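You operate a simulated robot arm through the tools that you are given. There is no shell and no other tool. Be economical: measure what you need, move in short steps, check, and stop when the job is done.

You are at the controls of a simulated robot arm. One attempt, no reset.

Task
Take the grey relay from the blue table and leave it on top of the blue spanner.

Only the result counts: the job must be done as asked and must still hold three seconds after the hand-in. Knocking over, shifting, dropping, spilling or breaking anything else fails it.

Robot
A 7-joint arm with a two-finger parallel gripper, fixed in place. Base frame: the origin is at the foot of the arm, x ahead of it, y to its left, z up; the work surface is at about z = 0. Readings come in mm, degrees, newtons and seconds.
With the tool pointing down near the work surface it reaches from about 240 to 620 mm from the base axis. Its first joint turns from -66.0 to 66.0 degrees. Payload 2.6 kg.
Tool frame: the origin (TCP) lies between the finger pads and is the grasp point; the fingertips stand 30 mm ahead of it; z points along the fingers, y is the line along which they close. Largest opening 94 mm; finger width 28, thickness 10; the body of the gripper, 50 by 96 mm, starts 55 mm behind the TCP.
Orientation is told as [roll, pitch, yaw] about the base's x, y, z axes, in that order, counted from this pose: with the fingers straight down and closing along the base's y, the tool's x points along the base's -x, its y along +y and its z along -z.

Tools
- The arm moves only by the tool play_rows. Its argument "deltas" is a list of rows, each a list of 4 numbers: the shift along the tool's x, y, z in mm, then the turn about the tool's z in degrees. In form: [[tx, ty, tz, yaw], ...]. A call has 1 to 10 rows; each row is the pose to reach, as a shift and turn from the pose commanded when the call began, along the tool's axes at that moment. "fingers" is the gripper command, from -1 (shut) to 1 (fully open), values between in proportion, set as the call begins (left out, the last holds). Each row takes 0.2 s and may step no farther than 50 mm and 8.6 degrees from the row before; otherwise, or with a gripper value out of range, the whole call is refused. A pose out of reach is approached as far as the arm can. The call stops where the force on the tool passes 40 N (or 10 N more than at its start, if that is more) or the arm is blocked; 0.2 s more then pass. Each finger travels about 72 mm/s and halts on what it meets, pressing with about 28 N; the grip force reading is that of the motor and also rises with nothing between the fingers. The clock runs only during rows and for 0.2 s after the last one: add rows that repeat a pose to give the fingers time. It gives the time, the measured TCP pose, the force on the tool (base axes), the opening and the grip force at its end, in the units of the frame above (readings bear some noise), and new pictures: "views" is both (left out), scene, wrist or none.
- Cameras (640 x 400 px; columns grow to the right, rows downward): "scene" is fixed at [19, 425.1, 559.4]; the picture's right is [-0.88, -0.47, 0.00], its down [-0.29, 0.54, -0.79] and it looks along [0.37, -0.69, -0.62] (base axes); focal length 274 px, centre (320, 200). "wrist" rides on the gripper at [76, 14, -103] in the tool frame; the picture's right is [-0.18, 0.98, 0.00], its down [-0.75, -0.14, -0.64] and it looks along [-0.63, -0.12, 0.77] (tool axes); focal length 243 px, centre (320, 200). There is no depth. A picture from a camera that has moved, and an enlarged one, comes with that camera's place and axes in the base frame and with its lens.
- zoom(camera, box): a new picture of the part [left, top, right, bottom] of that camera's present view, enlarged. It takes no simulated time.
- finish_job(): hands the job in; it is judged then, once.

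Work in short steps. Places have to be worked out from the pictures, the camera data and where the tool is seen: move nearer, look again, correct. Check each grasp and each placing, and mend what went wrong. You have 90 turns and 170 pictures in all, those below and enlarged ones among them. Open the gripper and draw the arm clear of the work before you hand the job in, unless the task says otherwise; then end with one line.

The tools are called as name(argument=value, ...) on one line, values as JSON. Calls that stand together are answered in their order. play_rows: Moves the arm, as the interface text tells. Its arguments: {"type":"object","properties":{"deltas":{"type":"array","items":{"type":"array","items":{"type":"number"}}},"fingers":{"type":"number"},"views":{"type":"string","enum":["both","scene","wrist","none"]}},"required":["deltas"]} The other tools are called the same way: zoom (camera, box) takes an enlarged picture of a part of a camera's view; finish_job () hands the job in.

At the start:

```text
time_s: 0.0
ee_pos: [366.1, 17.4, 353.0]
tcp_rot: [-0.1, 0.1, 0.0]
force: [0.4, -0.9, -0.1]
finger_gap: 94.2
grasp_force: 0.1
```

scene: 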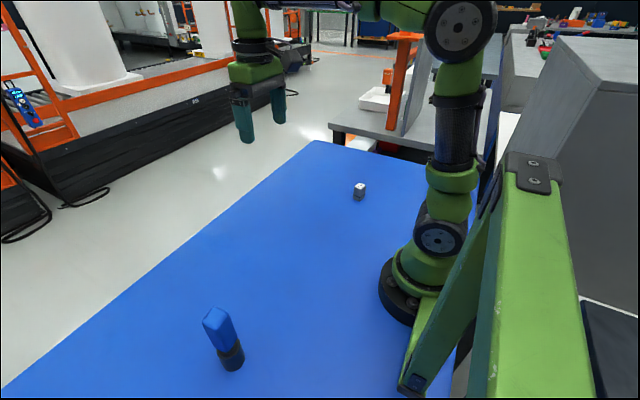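
wrist: 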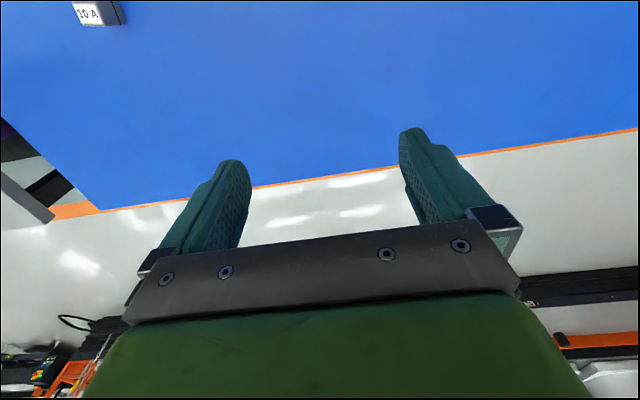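

I'll zoom in on the small grey item and on the blue item in the scene to identify them.

zoom(camera="scene", box=[180, 290, 280, 390])

zoom(camera="scene", box=[320, 165, 400, 215])

zoom(camera="scene", box=[0, 130, 480, 400])

```text
4.00 times, centred on (230, 340) of scene
camera zoom: at [19.0, 425.1, 559.4], right [-0.88, -0.47, 0.0], down [-0.29, 0.54, -0.79], along [0.37, -0.69, -0.62], focal length 1097 px, centre (680, -360)
```

zoom: 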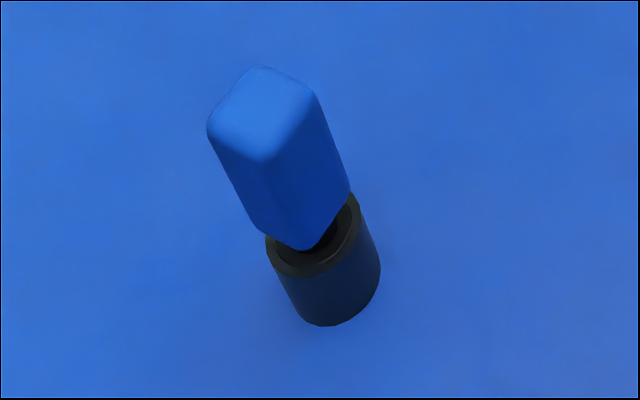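

```text
8.00 times, centred on (360, 190) of scene
camera zoom: at [19.0, 425.1, 559.4], right [-0.88, -0.47, 0.0], down [-0.29, 0.54, -0.79], along [0.37, -0.69, -0.62], focal length 2194 px, centre (0, 280)
```

zoom: 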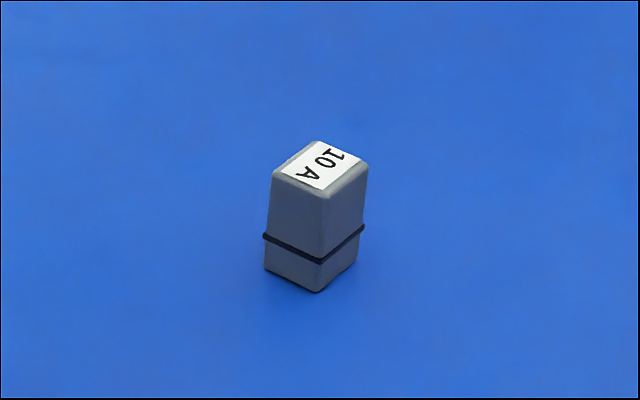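

```text
1.33 times, centred on (240, 265) of scene
camera zoom: at [19.0, 425.1, 559.4], right [-0.88, -0.47, 0.0], down [-0.29, 0.54, -0.79], along [0.37, -0.69, -0.62], focal length 366 px, centre (427, 113)
```

zoom: 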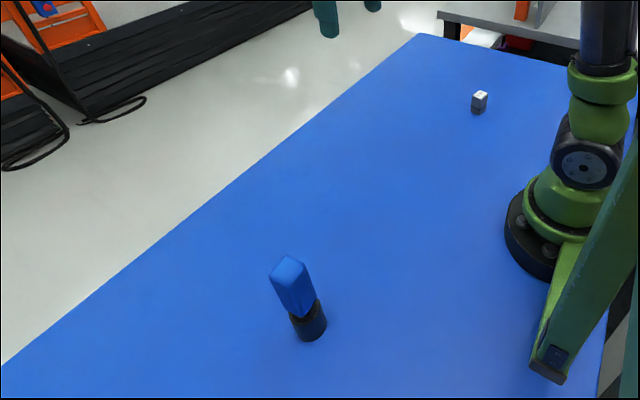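

The relay (about 25×27×50 mm) stands near (244,-266). The only blue tool is an upright post near (258,312) with its top at about z=160. I'll move above the relay at z=200 and turn to line up with it.

play_rows(deltas=[[15, -40, 15, 2], [30, -80, 35, 4], [48, -120, 55, 6], [66, -160, 75, 8], [84, -200, 95, 10], [102, -240, 115, 12], [115, -265, 135, 12], [122, -283, 153, 12], [122, -283, 153, 12]], fingers=1)

```text
time_s: 2.0
ee_pos: [244.6, -266.7, 200.1]
tcp_rot: [0.0, 0.0, -12.0]
force: [-0.4, -0.2, 0.1]
finger_gap: 94.0
grasp_force: 0.0
camera wrist: at [171.7, -237.2, 303.0], right [0.38, 0.92, 0.0], down [0.71, -0.29, 0.64], along [0.59, -0.25, -0.77], focal length 243 px, centre (320, 200)
```

scene: 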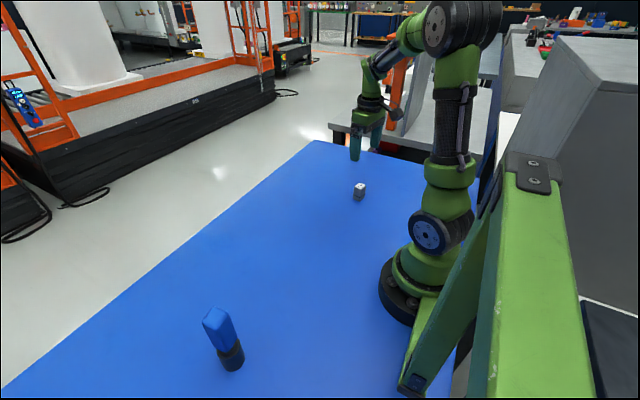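
wrist: 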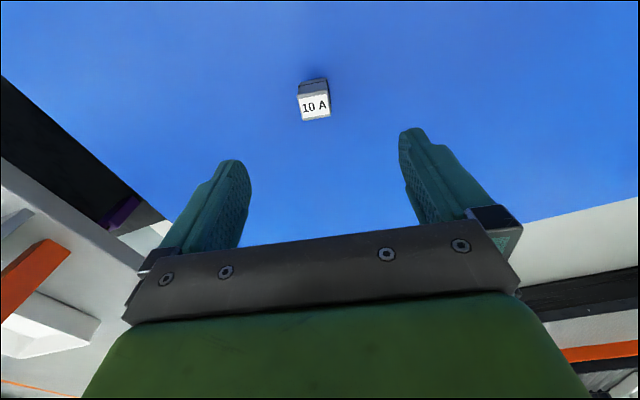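

The relay is visible between the fingers; I'll zoom in to measure its top.

zoom(camera="wrist", box=[280, 70, 344, 130])

```text
6.67 times, centred on (312, 100) of wrist
camera zoom: at [171.7, -237.2, 303.0], right [0.38, 0.92, 0.0], down [0.71, -0.29, 0.64], along [0.59, -0.25, -0.77], focal length 1618 px, centre (373, 867)
```

zoom: 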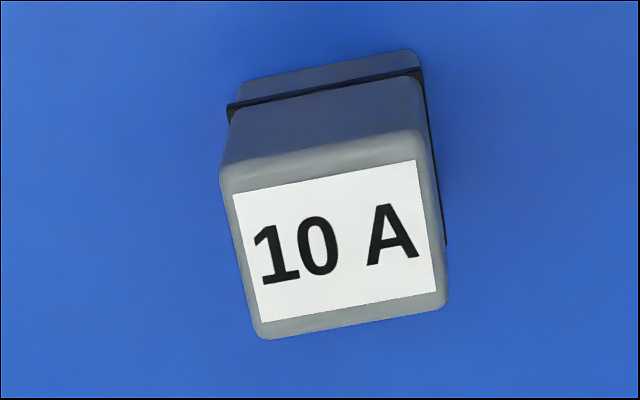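

In the tool frame the relay top centre is about (-8,-8) mm and its sides line up with the tool. I'll shift, descend to z=115 and look again.

play_rows(deltas=[[-4, -4, 40, 0], [-7.7, -7.6, 85, 0], [-7.7, -7.6, 85, 0]], views="wrist")

zoom(camera="wrist", box=[260, 80, 388, 200])

```text
time_s: 2.8
ee_pos: [249.3, -275.5, 116.8]
tcp_rot: [0.0, 0.0, -11.9]
force: [-0.2, -0.3, 0.6]
finger_gap: 94.2
grasp_force: 0.0
camera wrist: at [177.0, -245.7, 218.0], right [0.38, 0.92, 0.0], down [0.71, -0.29, 0.64], along [0.59, -0.25, -0.77], focal length 243 px, centre (320, 200)
```

wrist: 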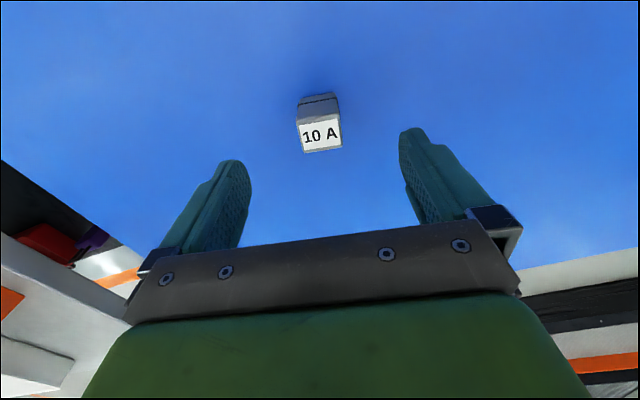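

```text
3.33 times, centred on (324, 140) of wrist
camera zoom: at [177.0, -245.7, 218.0], right [0.38, 0.92, 0.0], down [0.71, -0.29, 0.64], along [0.59, -0.25, -0.77], focal length 809 px, centre (307, 400)
```

zoom: 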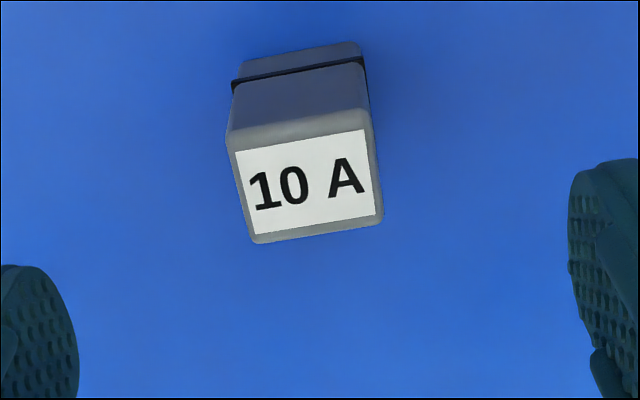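

Both views agree: the top is at z≈48, the footprint is 25×31, and it is centred within 1 mm. I'll descend to z≈45, then close.

play_rows(deltas=[[-0.7, -0.7, 30, 0], [-0.7, -0.7, 55, 0], [-0.7, -0.7, 71, 0], [-0.7, -0.7, 71, 0]], views="both")

play_rows(deltas=[[0, 0, 0, 0], [0, 0, 0, 0], [0, 0, 0, 0], [0, 0, 0, 0], [0, 0, 0, 0], [0, 0, 0, 0]], fingers=-1, views="both")

```text
time_s: 3.8
ee_pos: [250.2, -275.4, 44.0]
tcp_rot: [0.0, 0.0, -12.1]
force: [0.6, -0.5, -0.3]
finger_gap: 93.9
grasp_force: 0.1
camera wrist: at [178.3, -246.7, 146.5], right [0.38, 0.92, 0.0], down [0.71, -0.3, 0.64], along [0.59, -0.25, -0.77], focal length 243 px, centre (320, 200)
```

scene: 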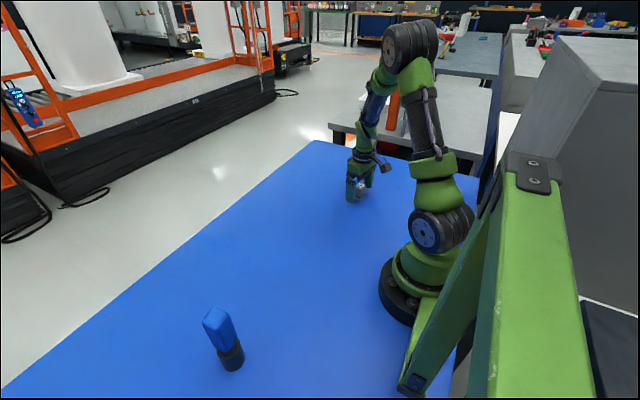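
wrist: 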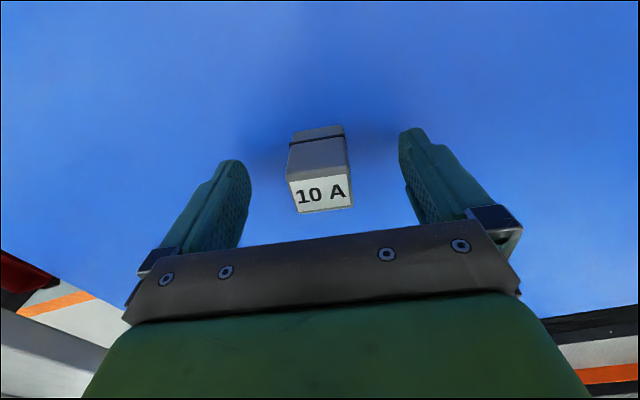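

```text
time_s: 5.2
ee_pos: [250.3, -275.2, 43.5]
tcp_rot: [-0.1, 0.0, -11.9]
force: [-0.4, -0.4, -1.0]
finger_gap: 35.4
grasp_force: 28.5
camera wrist: at [178.4, -246.7, 146.8], right [0.38, 0.92, 0.0], down [0.71, -0.29, 0.64], along [0.59, -0.25, -0.77], focal length 243 px, centre (320, 200)
```

scene: 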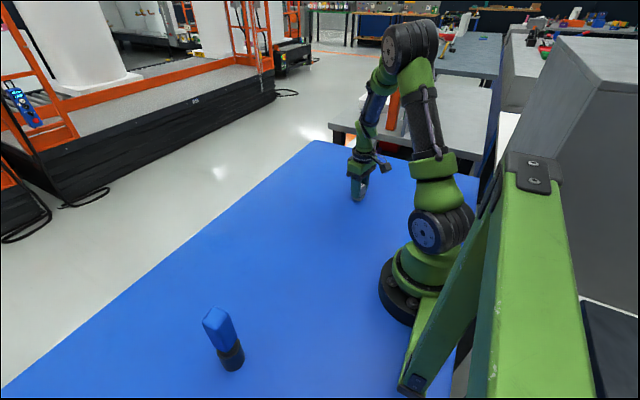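
wrist: 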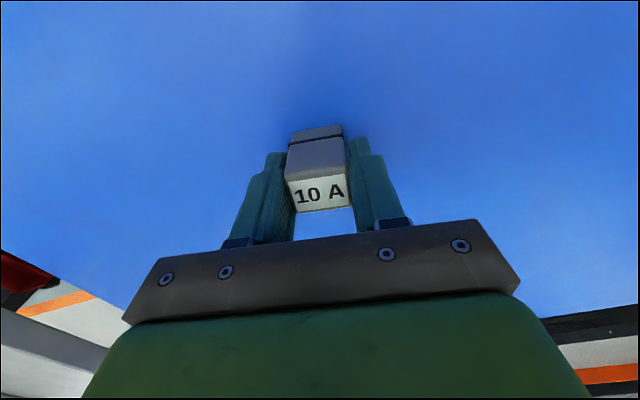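

The grip is firm (28.5 N, gap 35). I'll lift and check that the relay comes with it.

play_rows(deltas=[[0, 0, -20, 0], [0, 0, -55, 0], [0, 0, -100, 0], [0, 0, -145, 0], [0, 0, -190, 0], [0, 0, -230, 0], [0, 0, -256, 0], [0, 0, -256, 0]])

```text
time_s: 7.0
ee_pos: [250.7, -276.6, 301.8]
tcp_rot: [0.0, 0.0, -12.0]
force: [-1.1, -0.9, -0.1]
finger_gap: 35.6
grasp_force: 28.0
camera wrist: at [178.1, -247.2, 403.8], right [0.38, 0.92, 0.0], down [0.71, -0.29, 0.64], along [0.59, -0.25, -0.77], focal length 243 px, centre (320, 200)
```

scene: 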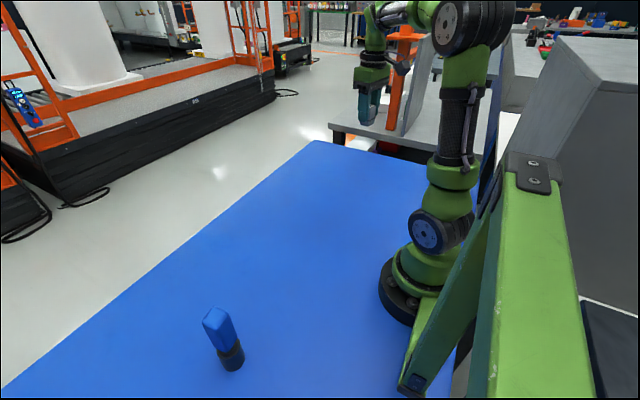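
wrist: 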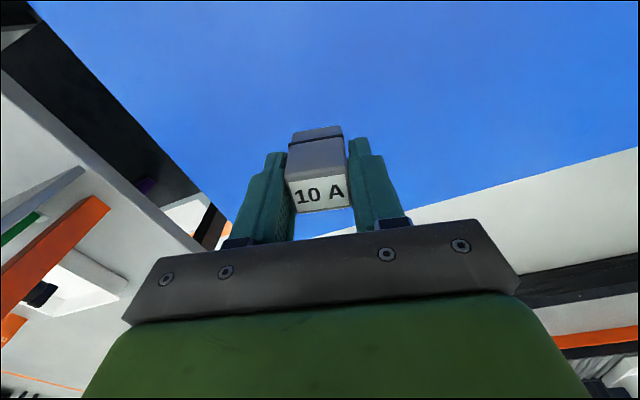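

The relay is held. I'll swing over to the other side by way of (340,0) and turn to yaw 0, because the post's sides look parallel to the base axes.

play_rows(deltas=[[-2, 20, 0, -1], [-6, 60, -2, -3], [-11, 105, -4, -5], [-15, 150, -6, -7], [-20, 195, -7, -9], [-25, 240, -8, -11], [-30, 280, -8, -12], [-30, 289, -8, -12]], views="none")

play_rows(deltas=[[6, 20, 0, 0], [16, 60, 0, 0], [28, 105, 0, 0], [41, 150, 0, 0], [53, 195, 0, 0], [65, 240, 0, 0], [77, 280, 0, 0], [83, 303, 0, 0], [83, 311, 0, 0], [83, 311, 0, 0]], views="both")

```text
time_s: 8.8
ee_pos: [340.3, -0.2, 308.3]
tcp_rot: [0.0, -0.1, 0.0]
force: [-0.3, -0.4, 0.1]
finger_gap: 35.7
grasp_force: 28.1
```

```text
time_s: 11.0
ee_pos: [257.4, 309.8, 307.9]
tcp_rot: [0.0, -0.1, 0.1]
force: [-1.1, -0.5, -0.5]
finger_gap: 35.5
grasp_force: 28.1
camera wrist: at [179.8, 324.8, 411.4], right [0.18, 0.98, 0.0], down [0.75, -0.14, 0.64], along [0.63, -0.12, -0.77], focal length 243 px, centre (320, 200)
```

scene: 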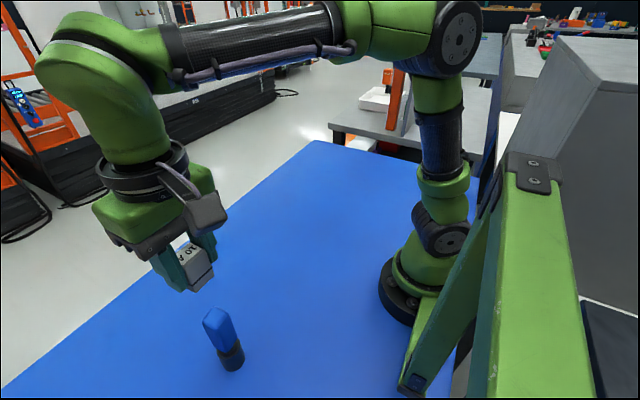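
wrist: 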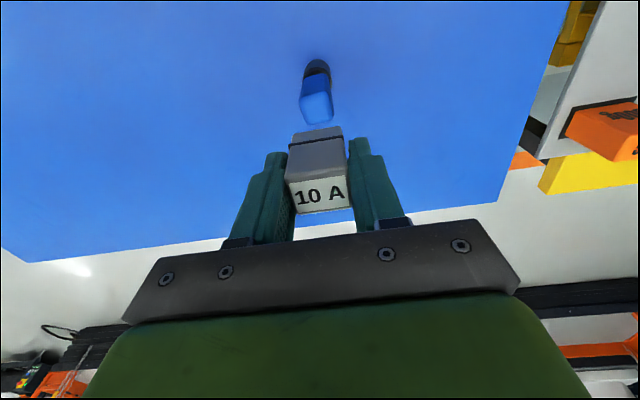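

zoom(camera="wrist", box=[272, 40, 372, 140])

zoom(camera="scene", box=[130, 220, 290, 380])

```text
4.00 times, centred on (322, 90) of wrist
camera zoom: at [179.8, 324.8, 411.4], right [0.18, 0.98, 0.0], down [0.75, -0.14, 0.64], along [0.63, -0.12, -0.77], focal length 970 px, centre (312, 640)
```

zoom: 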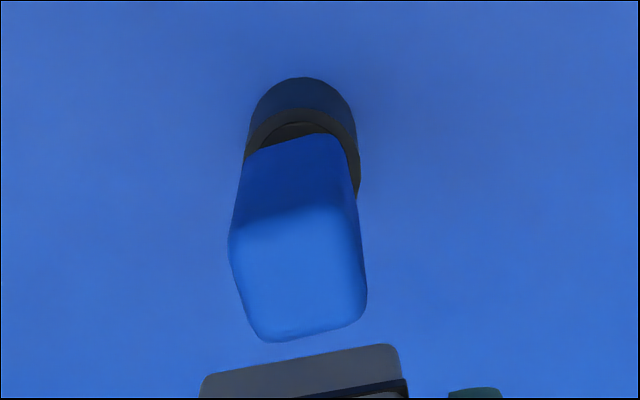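

```text
2.50 times, centred on (210, 300) of scene
camera zoom: at [19.0, 425.1, 559.4], right [-0.88, -0.47, 0.0], down [-0.29, 0.54, -0.79], along [0.37, -0.69, -0.62], focal length 686 px, centre (595, -50)
```

zoom: 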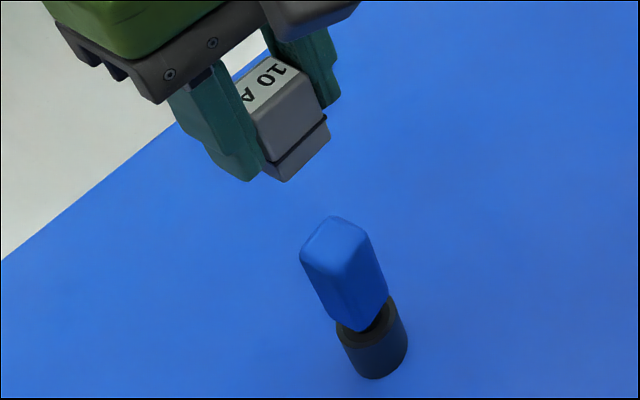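

From the wrist view the post top is about (-9,-5) mm in the tool frame, at z≈165. I'll shift and descend to z≈245, leaving the relay bottom about 35 mm above it, and re-measure.

play_rows(deltas=[[-4, -2, 20, 0], [-9, -5, 45, 0], [-9, -5, 63, 0], [-9, -5, 63, 0], [-9, -5, 63, 0]], views="none")

zoom(camera="wrist", box=[260, 30, 388, 150])

zoom(camera="scene", box=[150, 240, 278, 380])

```text
time_s: 12.2
ee_pos: [265.2, 307.9, 245.0]
tcp_rot: [0.0, -0.1, 0.0]
force: [-0.1, 0.3, -0.5]
finger_gap: 35.7
grasp_force: 28.2
```

```text
3.33 times, centred on (324, 90) of wrist
camera zoom: at [188.8, 320.0, 347.7], right [0.18, 0.98, 0.0], down [0.75, -0.14, 0.64], along [0.63, -0.12, -0.77], focal length 809 px, centre (307, 567)
```

zoom: 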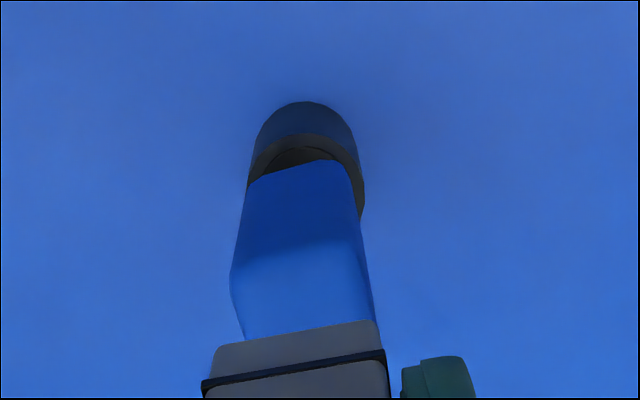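

```text
2.86 times, centred on (214, 310) of scene
camera zoom: at [19.0, 425.1, 559.4], right [-0.88, -0.47, 0.0], down [-0.29, 0.54, -0.79], along [0.37, -0.69, -0.62], focal length 784 px, centre (623, -114)
```

zoom: 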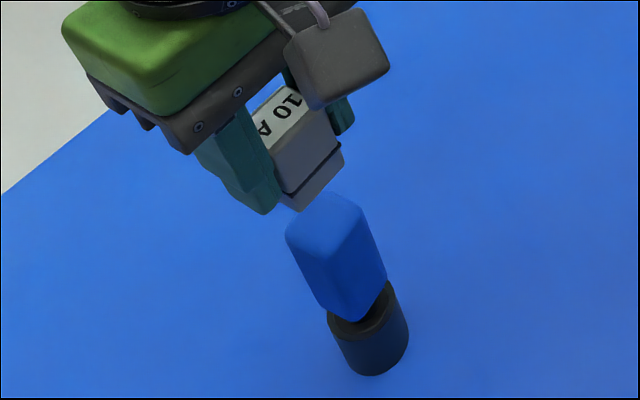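

The relay is centred in the grip. The post top looks to be at z≈150-160, with its centre about 2.5 mm further along +x and y already aligned. I'll shift x and descend 25 mm, then look.

play_rows(deltas=[[-1, 0, 10, 0], [-2.5, 0, 20, 0], [-2.5, 0, 27, 0], [-2.5, 0, 27, 0]], views="none")

zoom(camera="wrist", box=[260, 30, 388, 150])

zoom(camera="scene", box=[170, 270, 270, 380])

```text
time_s: 13.2
ee_pos: [268.5, 307.6, 217.8]
tcp_rot: [-0.1, 0.0, 0.0]
force: [-0.2, 0.0, -1.1]
finger_gap: 35.4
grasp_force: 27.9
```

```text
3.33 times, centred on (324, 90) of wrist
camera zoom: at [191.1, 320.3, 320.4], right [0.18, 0.98, 0.0], down [0.75, -0.14, 0.64], along [0.63, -0.12, -0.77], focal length 809 px, centre (307, 567)
```

zoom: 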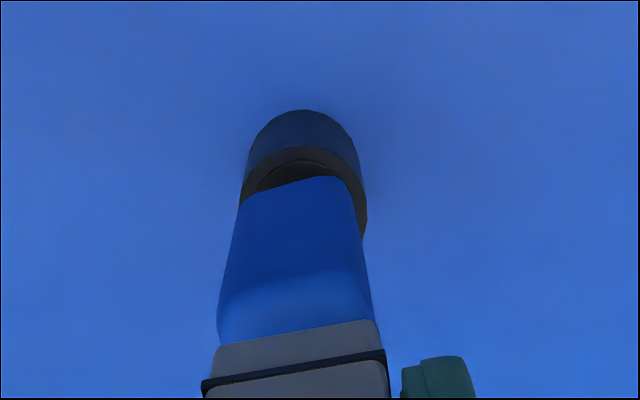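

```text
3.64 times, centred on (220, 325) of scene
camera zoom: at [19.0, 425.1, 559.4], right [-0.88, -0.47, 0.0], down [-0.29, 0.54, -0.79], along [0.37, -0.69, -0.62], focal length 997 px, centre (684, -254)
```

zoom: 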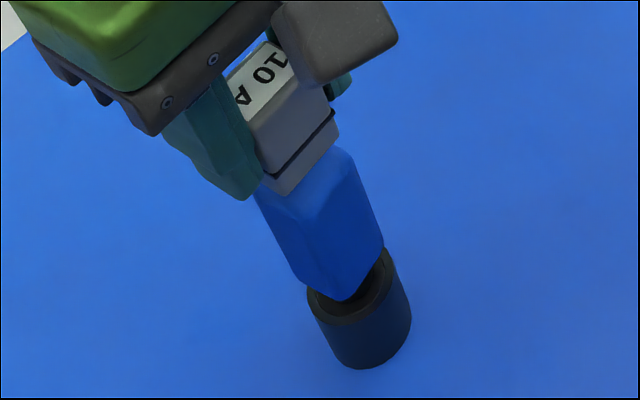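

The relay looks well centred over the post, so I only trim y by 1 mm. I'll descend slowly and watch the force.

play_rows(deltas=[[0, -1, 1, 0], [0, -1, 3, 0], [0, -1, 5, 0], [0, -1, 7, 0], [0, -1, 9, 0], [0, -1, 10, 0], [0, -1, 10, 0]], views="none")

zoom(camera="wrist", box=[260, 30, 388, 150])

zoom(camera="scene", box=[180, 270, 260, 350])

```text
time_s: 14.8
ee_pos: [268.2, 305.6, 208.5]
tcp_rot: [0.0, 0.1, -0.1]
force: [0.3, -0.3, -0.2]
finger_gap: 35.7
grasp_force: 28.1
```

```text
3.33 times, centred on (324, 90) of wrist
camera zoom: at [191.6, 319.1, 310.8], right [0.18, 0.98, 0.0], down [0.75, -0.14, 0.64], along [0.63, -0.12, -0.77], focal length 809 px, centre (307, 567)
```

zoom: 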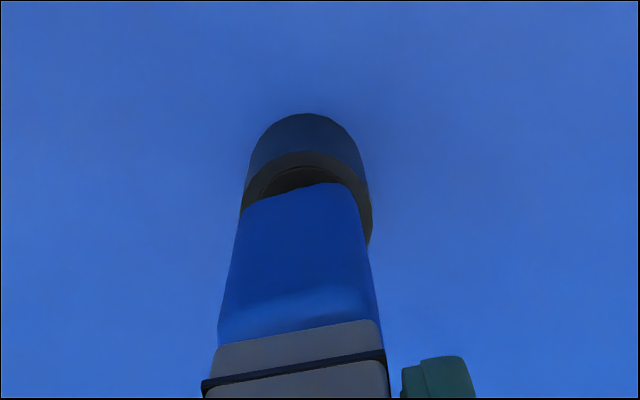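

```text
5.00 times, centred on (220, 310) of scene
camera zoom: at [19.0, 425.1, 559.4], right [-0.88, -0.47, 0.0], down [-0.29, 0.54, -0.79], along [0.37, -0.69, -0.62], focal length 1371 px, centre (820, -350)
```

zoom: 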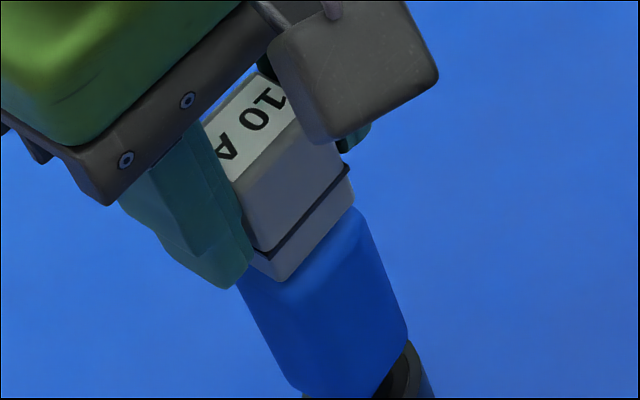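

There's no contact yet. I'll keep descending in small steps.

play_rows(deltas=[[0, 0, 1, 0], [0, 0, 2, 0], [0, 0, 3, 0], [0, 0, 4, 0], [0, 0, 4, 0]], views="none")

zoom(camera="scene", box=[180, 270, 260, 350])

```text
time_s: 16.0
ee_pos: [268.2, 305.9, 203.5]
tcp_rot: [0.0, 0.0, 0.1]
force: [0.5, -0.8, -0.7]
finger_gap: 35.3
grasp_force: 27.8
```

```text
5.00 times, centred on (220, 310) of scene
camera zoom: at [19.0, 425.1, 559.4], right [-0.88, -0.47, 0.0], down [-0.29, 0.54, -0.79], along [0.37, -0.69, -0.62], focal length 1371 px, centre (820, -350)
```

zoom: 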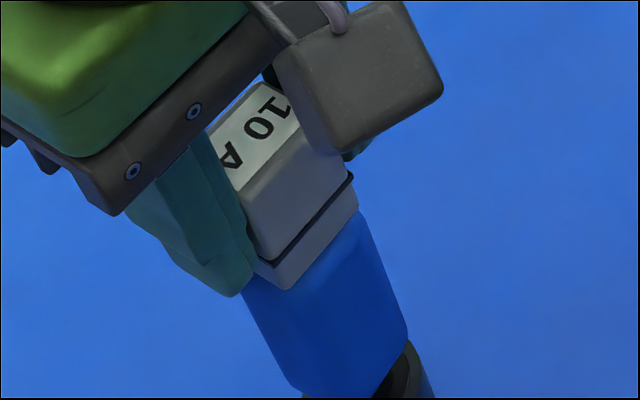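

It's nearly touching. I'll lower in finer steps and check the force.

play_rows(deltas=[[0, 0, 0.5, 0], [0, 0, 1, 0], [0, 0, 1.5, 0], [0, 0, 2, 0], [0, 0, 2, 0]], views="none")

zoom(camera="scene", box=[180, 270, 260, 350])

zoom(camera="wrist", box=[260, 30, 388, 150])

```text
time_s: 17.2
ee_pos: [268.5, 304.7, 202.5]
tcp_rot: [0.0, 0.1, 0.0]
force: [0.0, 0.6, -1.8]
finger_gap: 35.5
grasp_force: 28.4
```

```text
5.00 times, centred on (220, 310) of scene
camera zoom: at [19.0, 425.1, 559.4], right [-0.88, -0.47, 0.0], down [-0.29, 0.54, -0.79], along [0.37, -0.69, -0.62], focal length 1371 px, centre (820, -350)
```

zoom: 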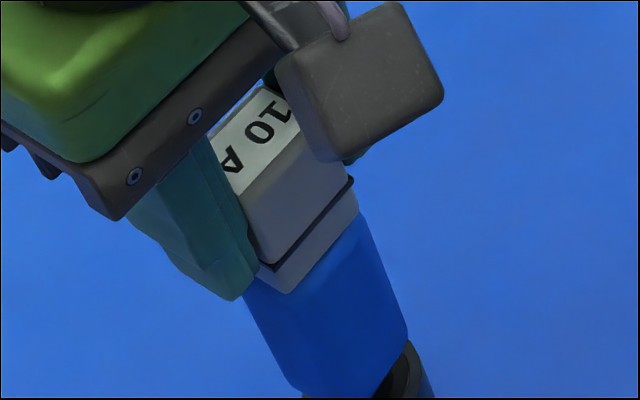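

```text
3.33 times, centred on (324, 90) of wrist
camera zoom: at [191.2, 319.3, 304.8], right [0.18, 0.98, 0.0], down [0.75, -0.14, 0.64], along [0.63, -0.12, -0.77], focal length 809 px, centre (307, 567)
```

zoom: 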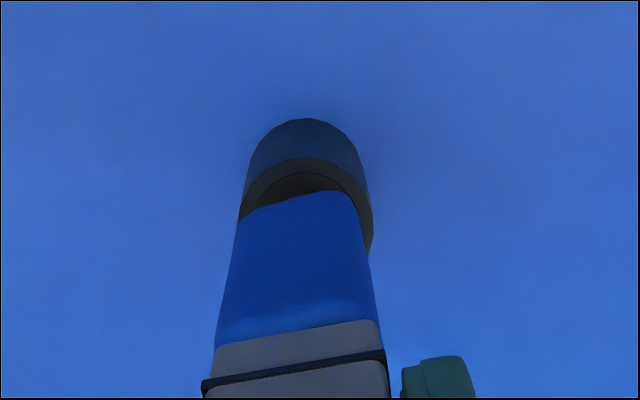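

The force is still near zero. I'll go on down another 3 mm.

play_rows(deltas=[[0, 0, 0.6, 0], [0, 0, 1.2, 0], [0, 0, 1.8, 0], [0, 0, 2.4, 0], [0, 0, 3, 0], [0, 0, 3, 0]], views="none")

zoom(camera="scene", box=[180, 270, 260, 350])

zoom(camera="wrist", box=[260, 30, 388, 150])

```text
time_s: 18.6
ee_pos: [268.9, 306.6, 201.1]
tcp_rot: [0.2, -0.1, 0.0]
force: [-2.0, -3.1, 26.5]
finger_gap: 35.6
grasp_force: 27.6
```

```text
5.00 times, centred on (220, 310) of scene
camera zoom: at [18.9, 425.0, 559.5], right [-0.88, -0.47, 0.0], down [-0.29, 0.54, -0.79], along [0.37, -0.69, -0.62], focal length 1371 px, centre (820, -350)
```

zoom: 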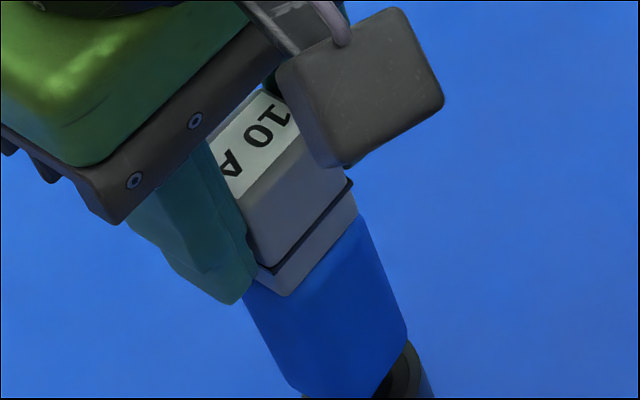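

```text
3.33 times, centred on (324, 90) of wrist
camera zoom: at [191.2, 319.5, 303.3], right [0.18, 0.98, 0.0], down [0.75, -0.14, 0.64], along [0.63, -0.12, -0.77], focal length 809 px, centre (307, 567)
```

zoom: 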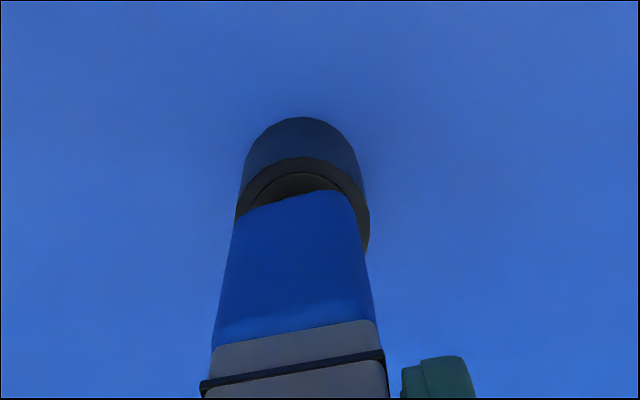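

There's contact at 26 N and the relay sits squarely on the post. I'll back off the commanded height by 1.8 mm to relax the load before releasing.

play_rows(deltas=[[0, 0, -0.5, 0], [0, 0, -1, 0], [0, 0, -1.5, 0], [0, 0, -1.5, 0], [0, 0, -1.5, 0]], views="none")

```text
time_s: 19.8
ee_pos: [268.7, 305.1, 200.6]
tcp_rot: [0.0, 0.0, -0.1]
force: [1.9, 2.7, 11.6]
finger_gap: 35.5
grasp_force: 27.5
```

The force is down to 12 N. I'll relax it a bit more.

play_rows(deltas=[[0, 0, -0.4, 0], [0, 0, -0.8, 0], [0, 0, -0.8, 0], [0, 0, -0.8, 0]], views="none")

```text
time_s: 20.8
ee_pos: [267.3, 305.2, 201.1]
tcp_rot: [0.0, 0.1, 0.1]
force: [0.9, 0.2, -0.8]
finger_gap: 35.4
grasp_force: 27.9
```

The load is about zero, so the relay is just resting on the post. I'll open partway and check.

play_rows(deltas=[[0, 0, 0, 0], [0, 0, 0, 0], [0, 0, 0, 0], [0, 0, 0, 0]], fingers=0.3)

zoom(camera="scene", box=[170, 260, 270, 380])

```text
time_s: 21.8
ee_pos: [268.1, 305.6, 201.7]
tcp_rot: [0.0, 0.0, -0.1]
force: [-0.8, -0.7, 0.1]
finger_gap: 61.1
grasp_force: 0.2
camera wrist: at [191.5, 318.8, 304.3], right [0.18, 0.98, 0.0], down [0.75, -0.14, 0.64], along [0.63, -0.12, -0.77], focal length 243 px, centre (320, 200)
```

scene: 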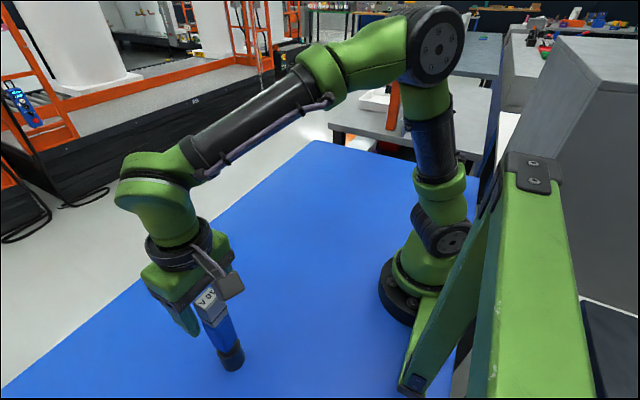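
wrist: 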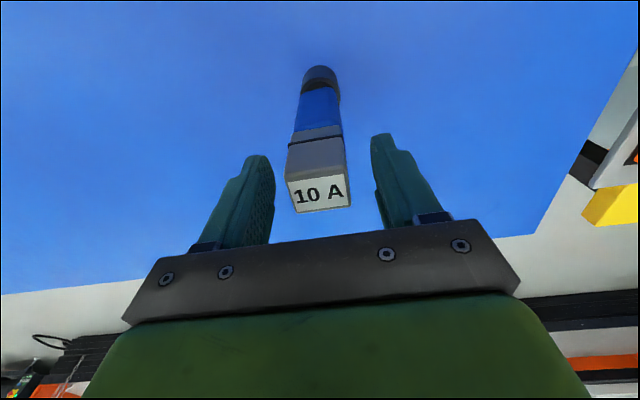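

```text
3.33 times, centred on (220, 320) of scene
camera zoom: at [19.0, 425.1, 559.4], right [-0.88, -0.47, 0.0], down [-0.29, 0.54, -0.79], along [0.37, -0.69, -0.62], focal length 914 px, centre (653, -200)
```

zoom: 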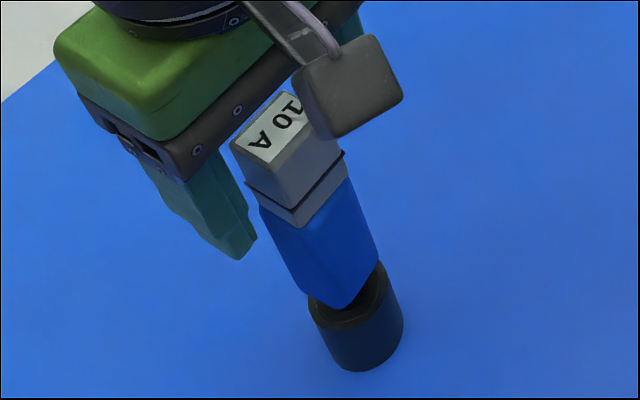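

The relay stands on the post by itself. I'll open fully and retreat straight up.

play_rows(deltas=[[0, 0, 0, 0], [0, 0, 0, 0], [0, 0, -15, 0], [0, 0, -45, 0], [0, 0, -85, 0], [0, 0, -120, 0], [0, 0, -140, 0], [0, 0, -140, 0]], fingers=1)

zoom(camera="scene", box=[170, 260, 270, 380])

```text
time_s: 23.6
ee_pos: [267.5, 306.4, 343.3]
tcp_rot: [0.0, -0.1, 0.0]
force: [-0.5, -0.4, -0.2]
finger_gap: 93.9
grasp_force: 0.0
camera wrist: at [190.5, 319.0, 444.8], right [0.18, 0.98, 0.0], down [0.75, -0.14, 0.64], along [0.63, -0.12, -0.77], focal length 243 px, centre (320, 200)
```

scene: 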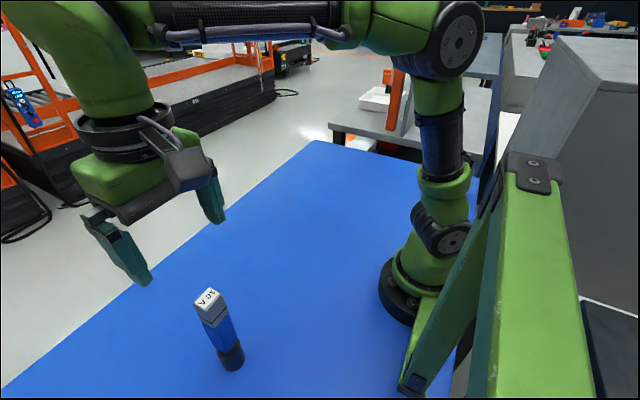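
wrist: 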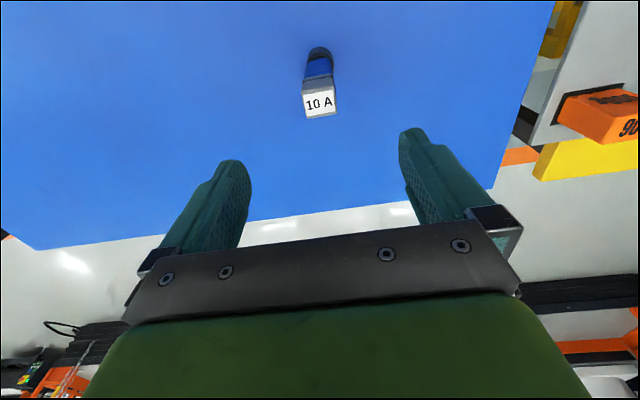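

```text
3.33 times, centred on (220, 320) of scene
camera zoom: at [19.0, 425.1, 559.4], right [-0.88, -0.47, 0.0], down [-0.29, 0.54, -0.79], along [0.37, -0.69, -0.62], focal length 914 px, centre (653, -200)
```

zoom: 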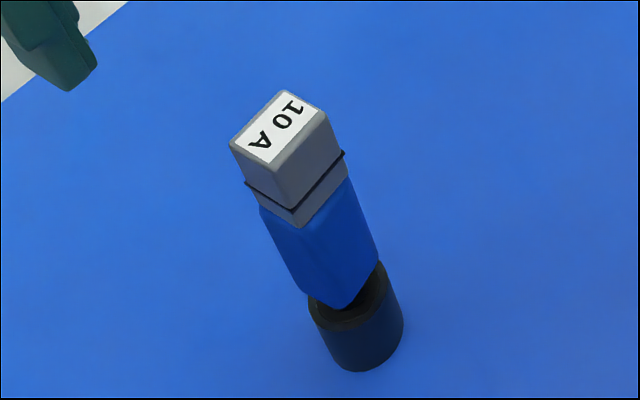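

The relay is standing steadily on the blue spanner, the gripper is open and the arm is clear. I'm handing in.

finish_job()

```text
The job is handed in.
```

The grey relay is standing upright on top of the blue spanner (I took the upright blue post on the table, the only blue tool there, to be the spanner); the gripper is open, the arm is clear, and the job is handed in.
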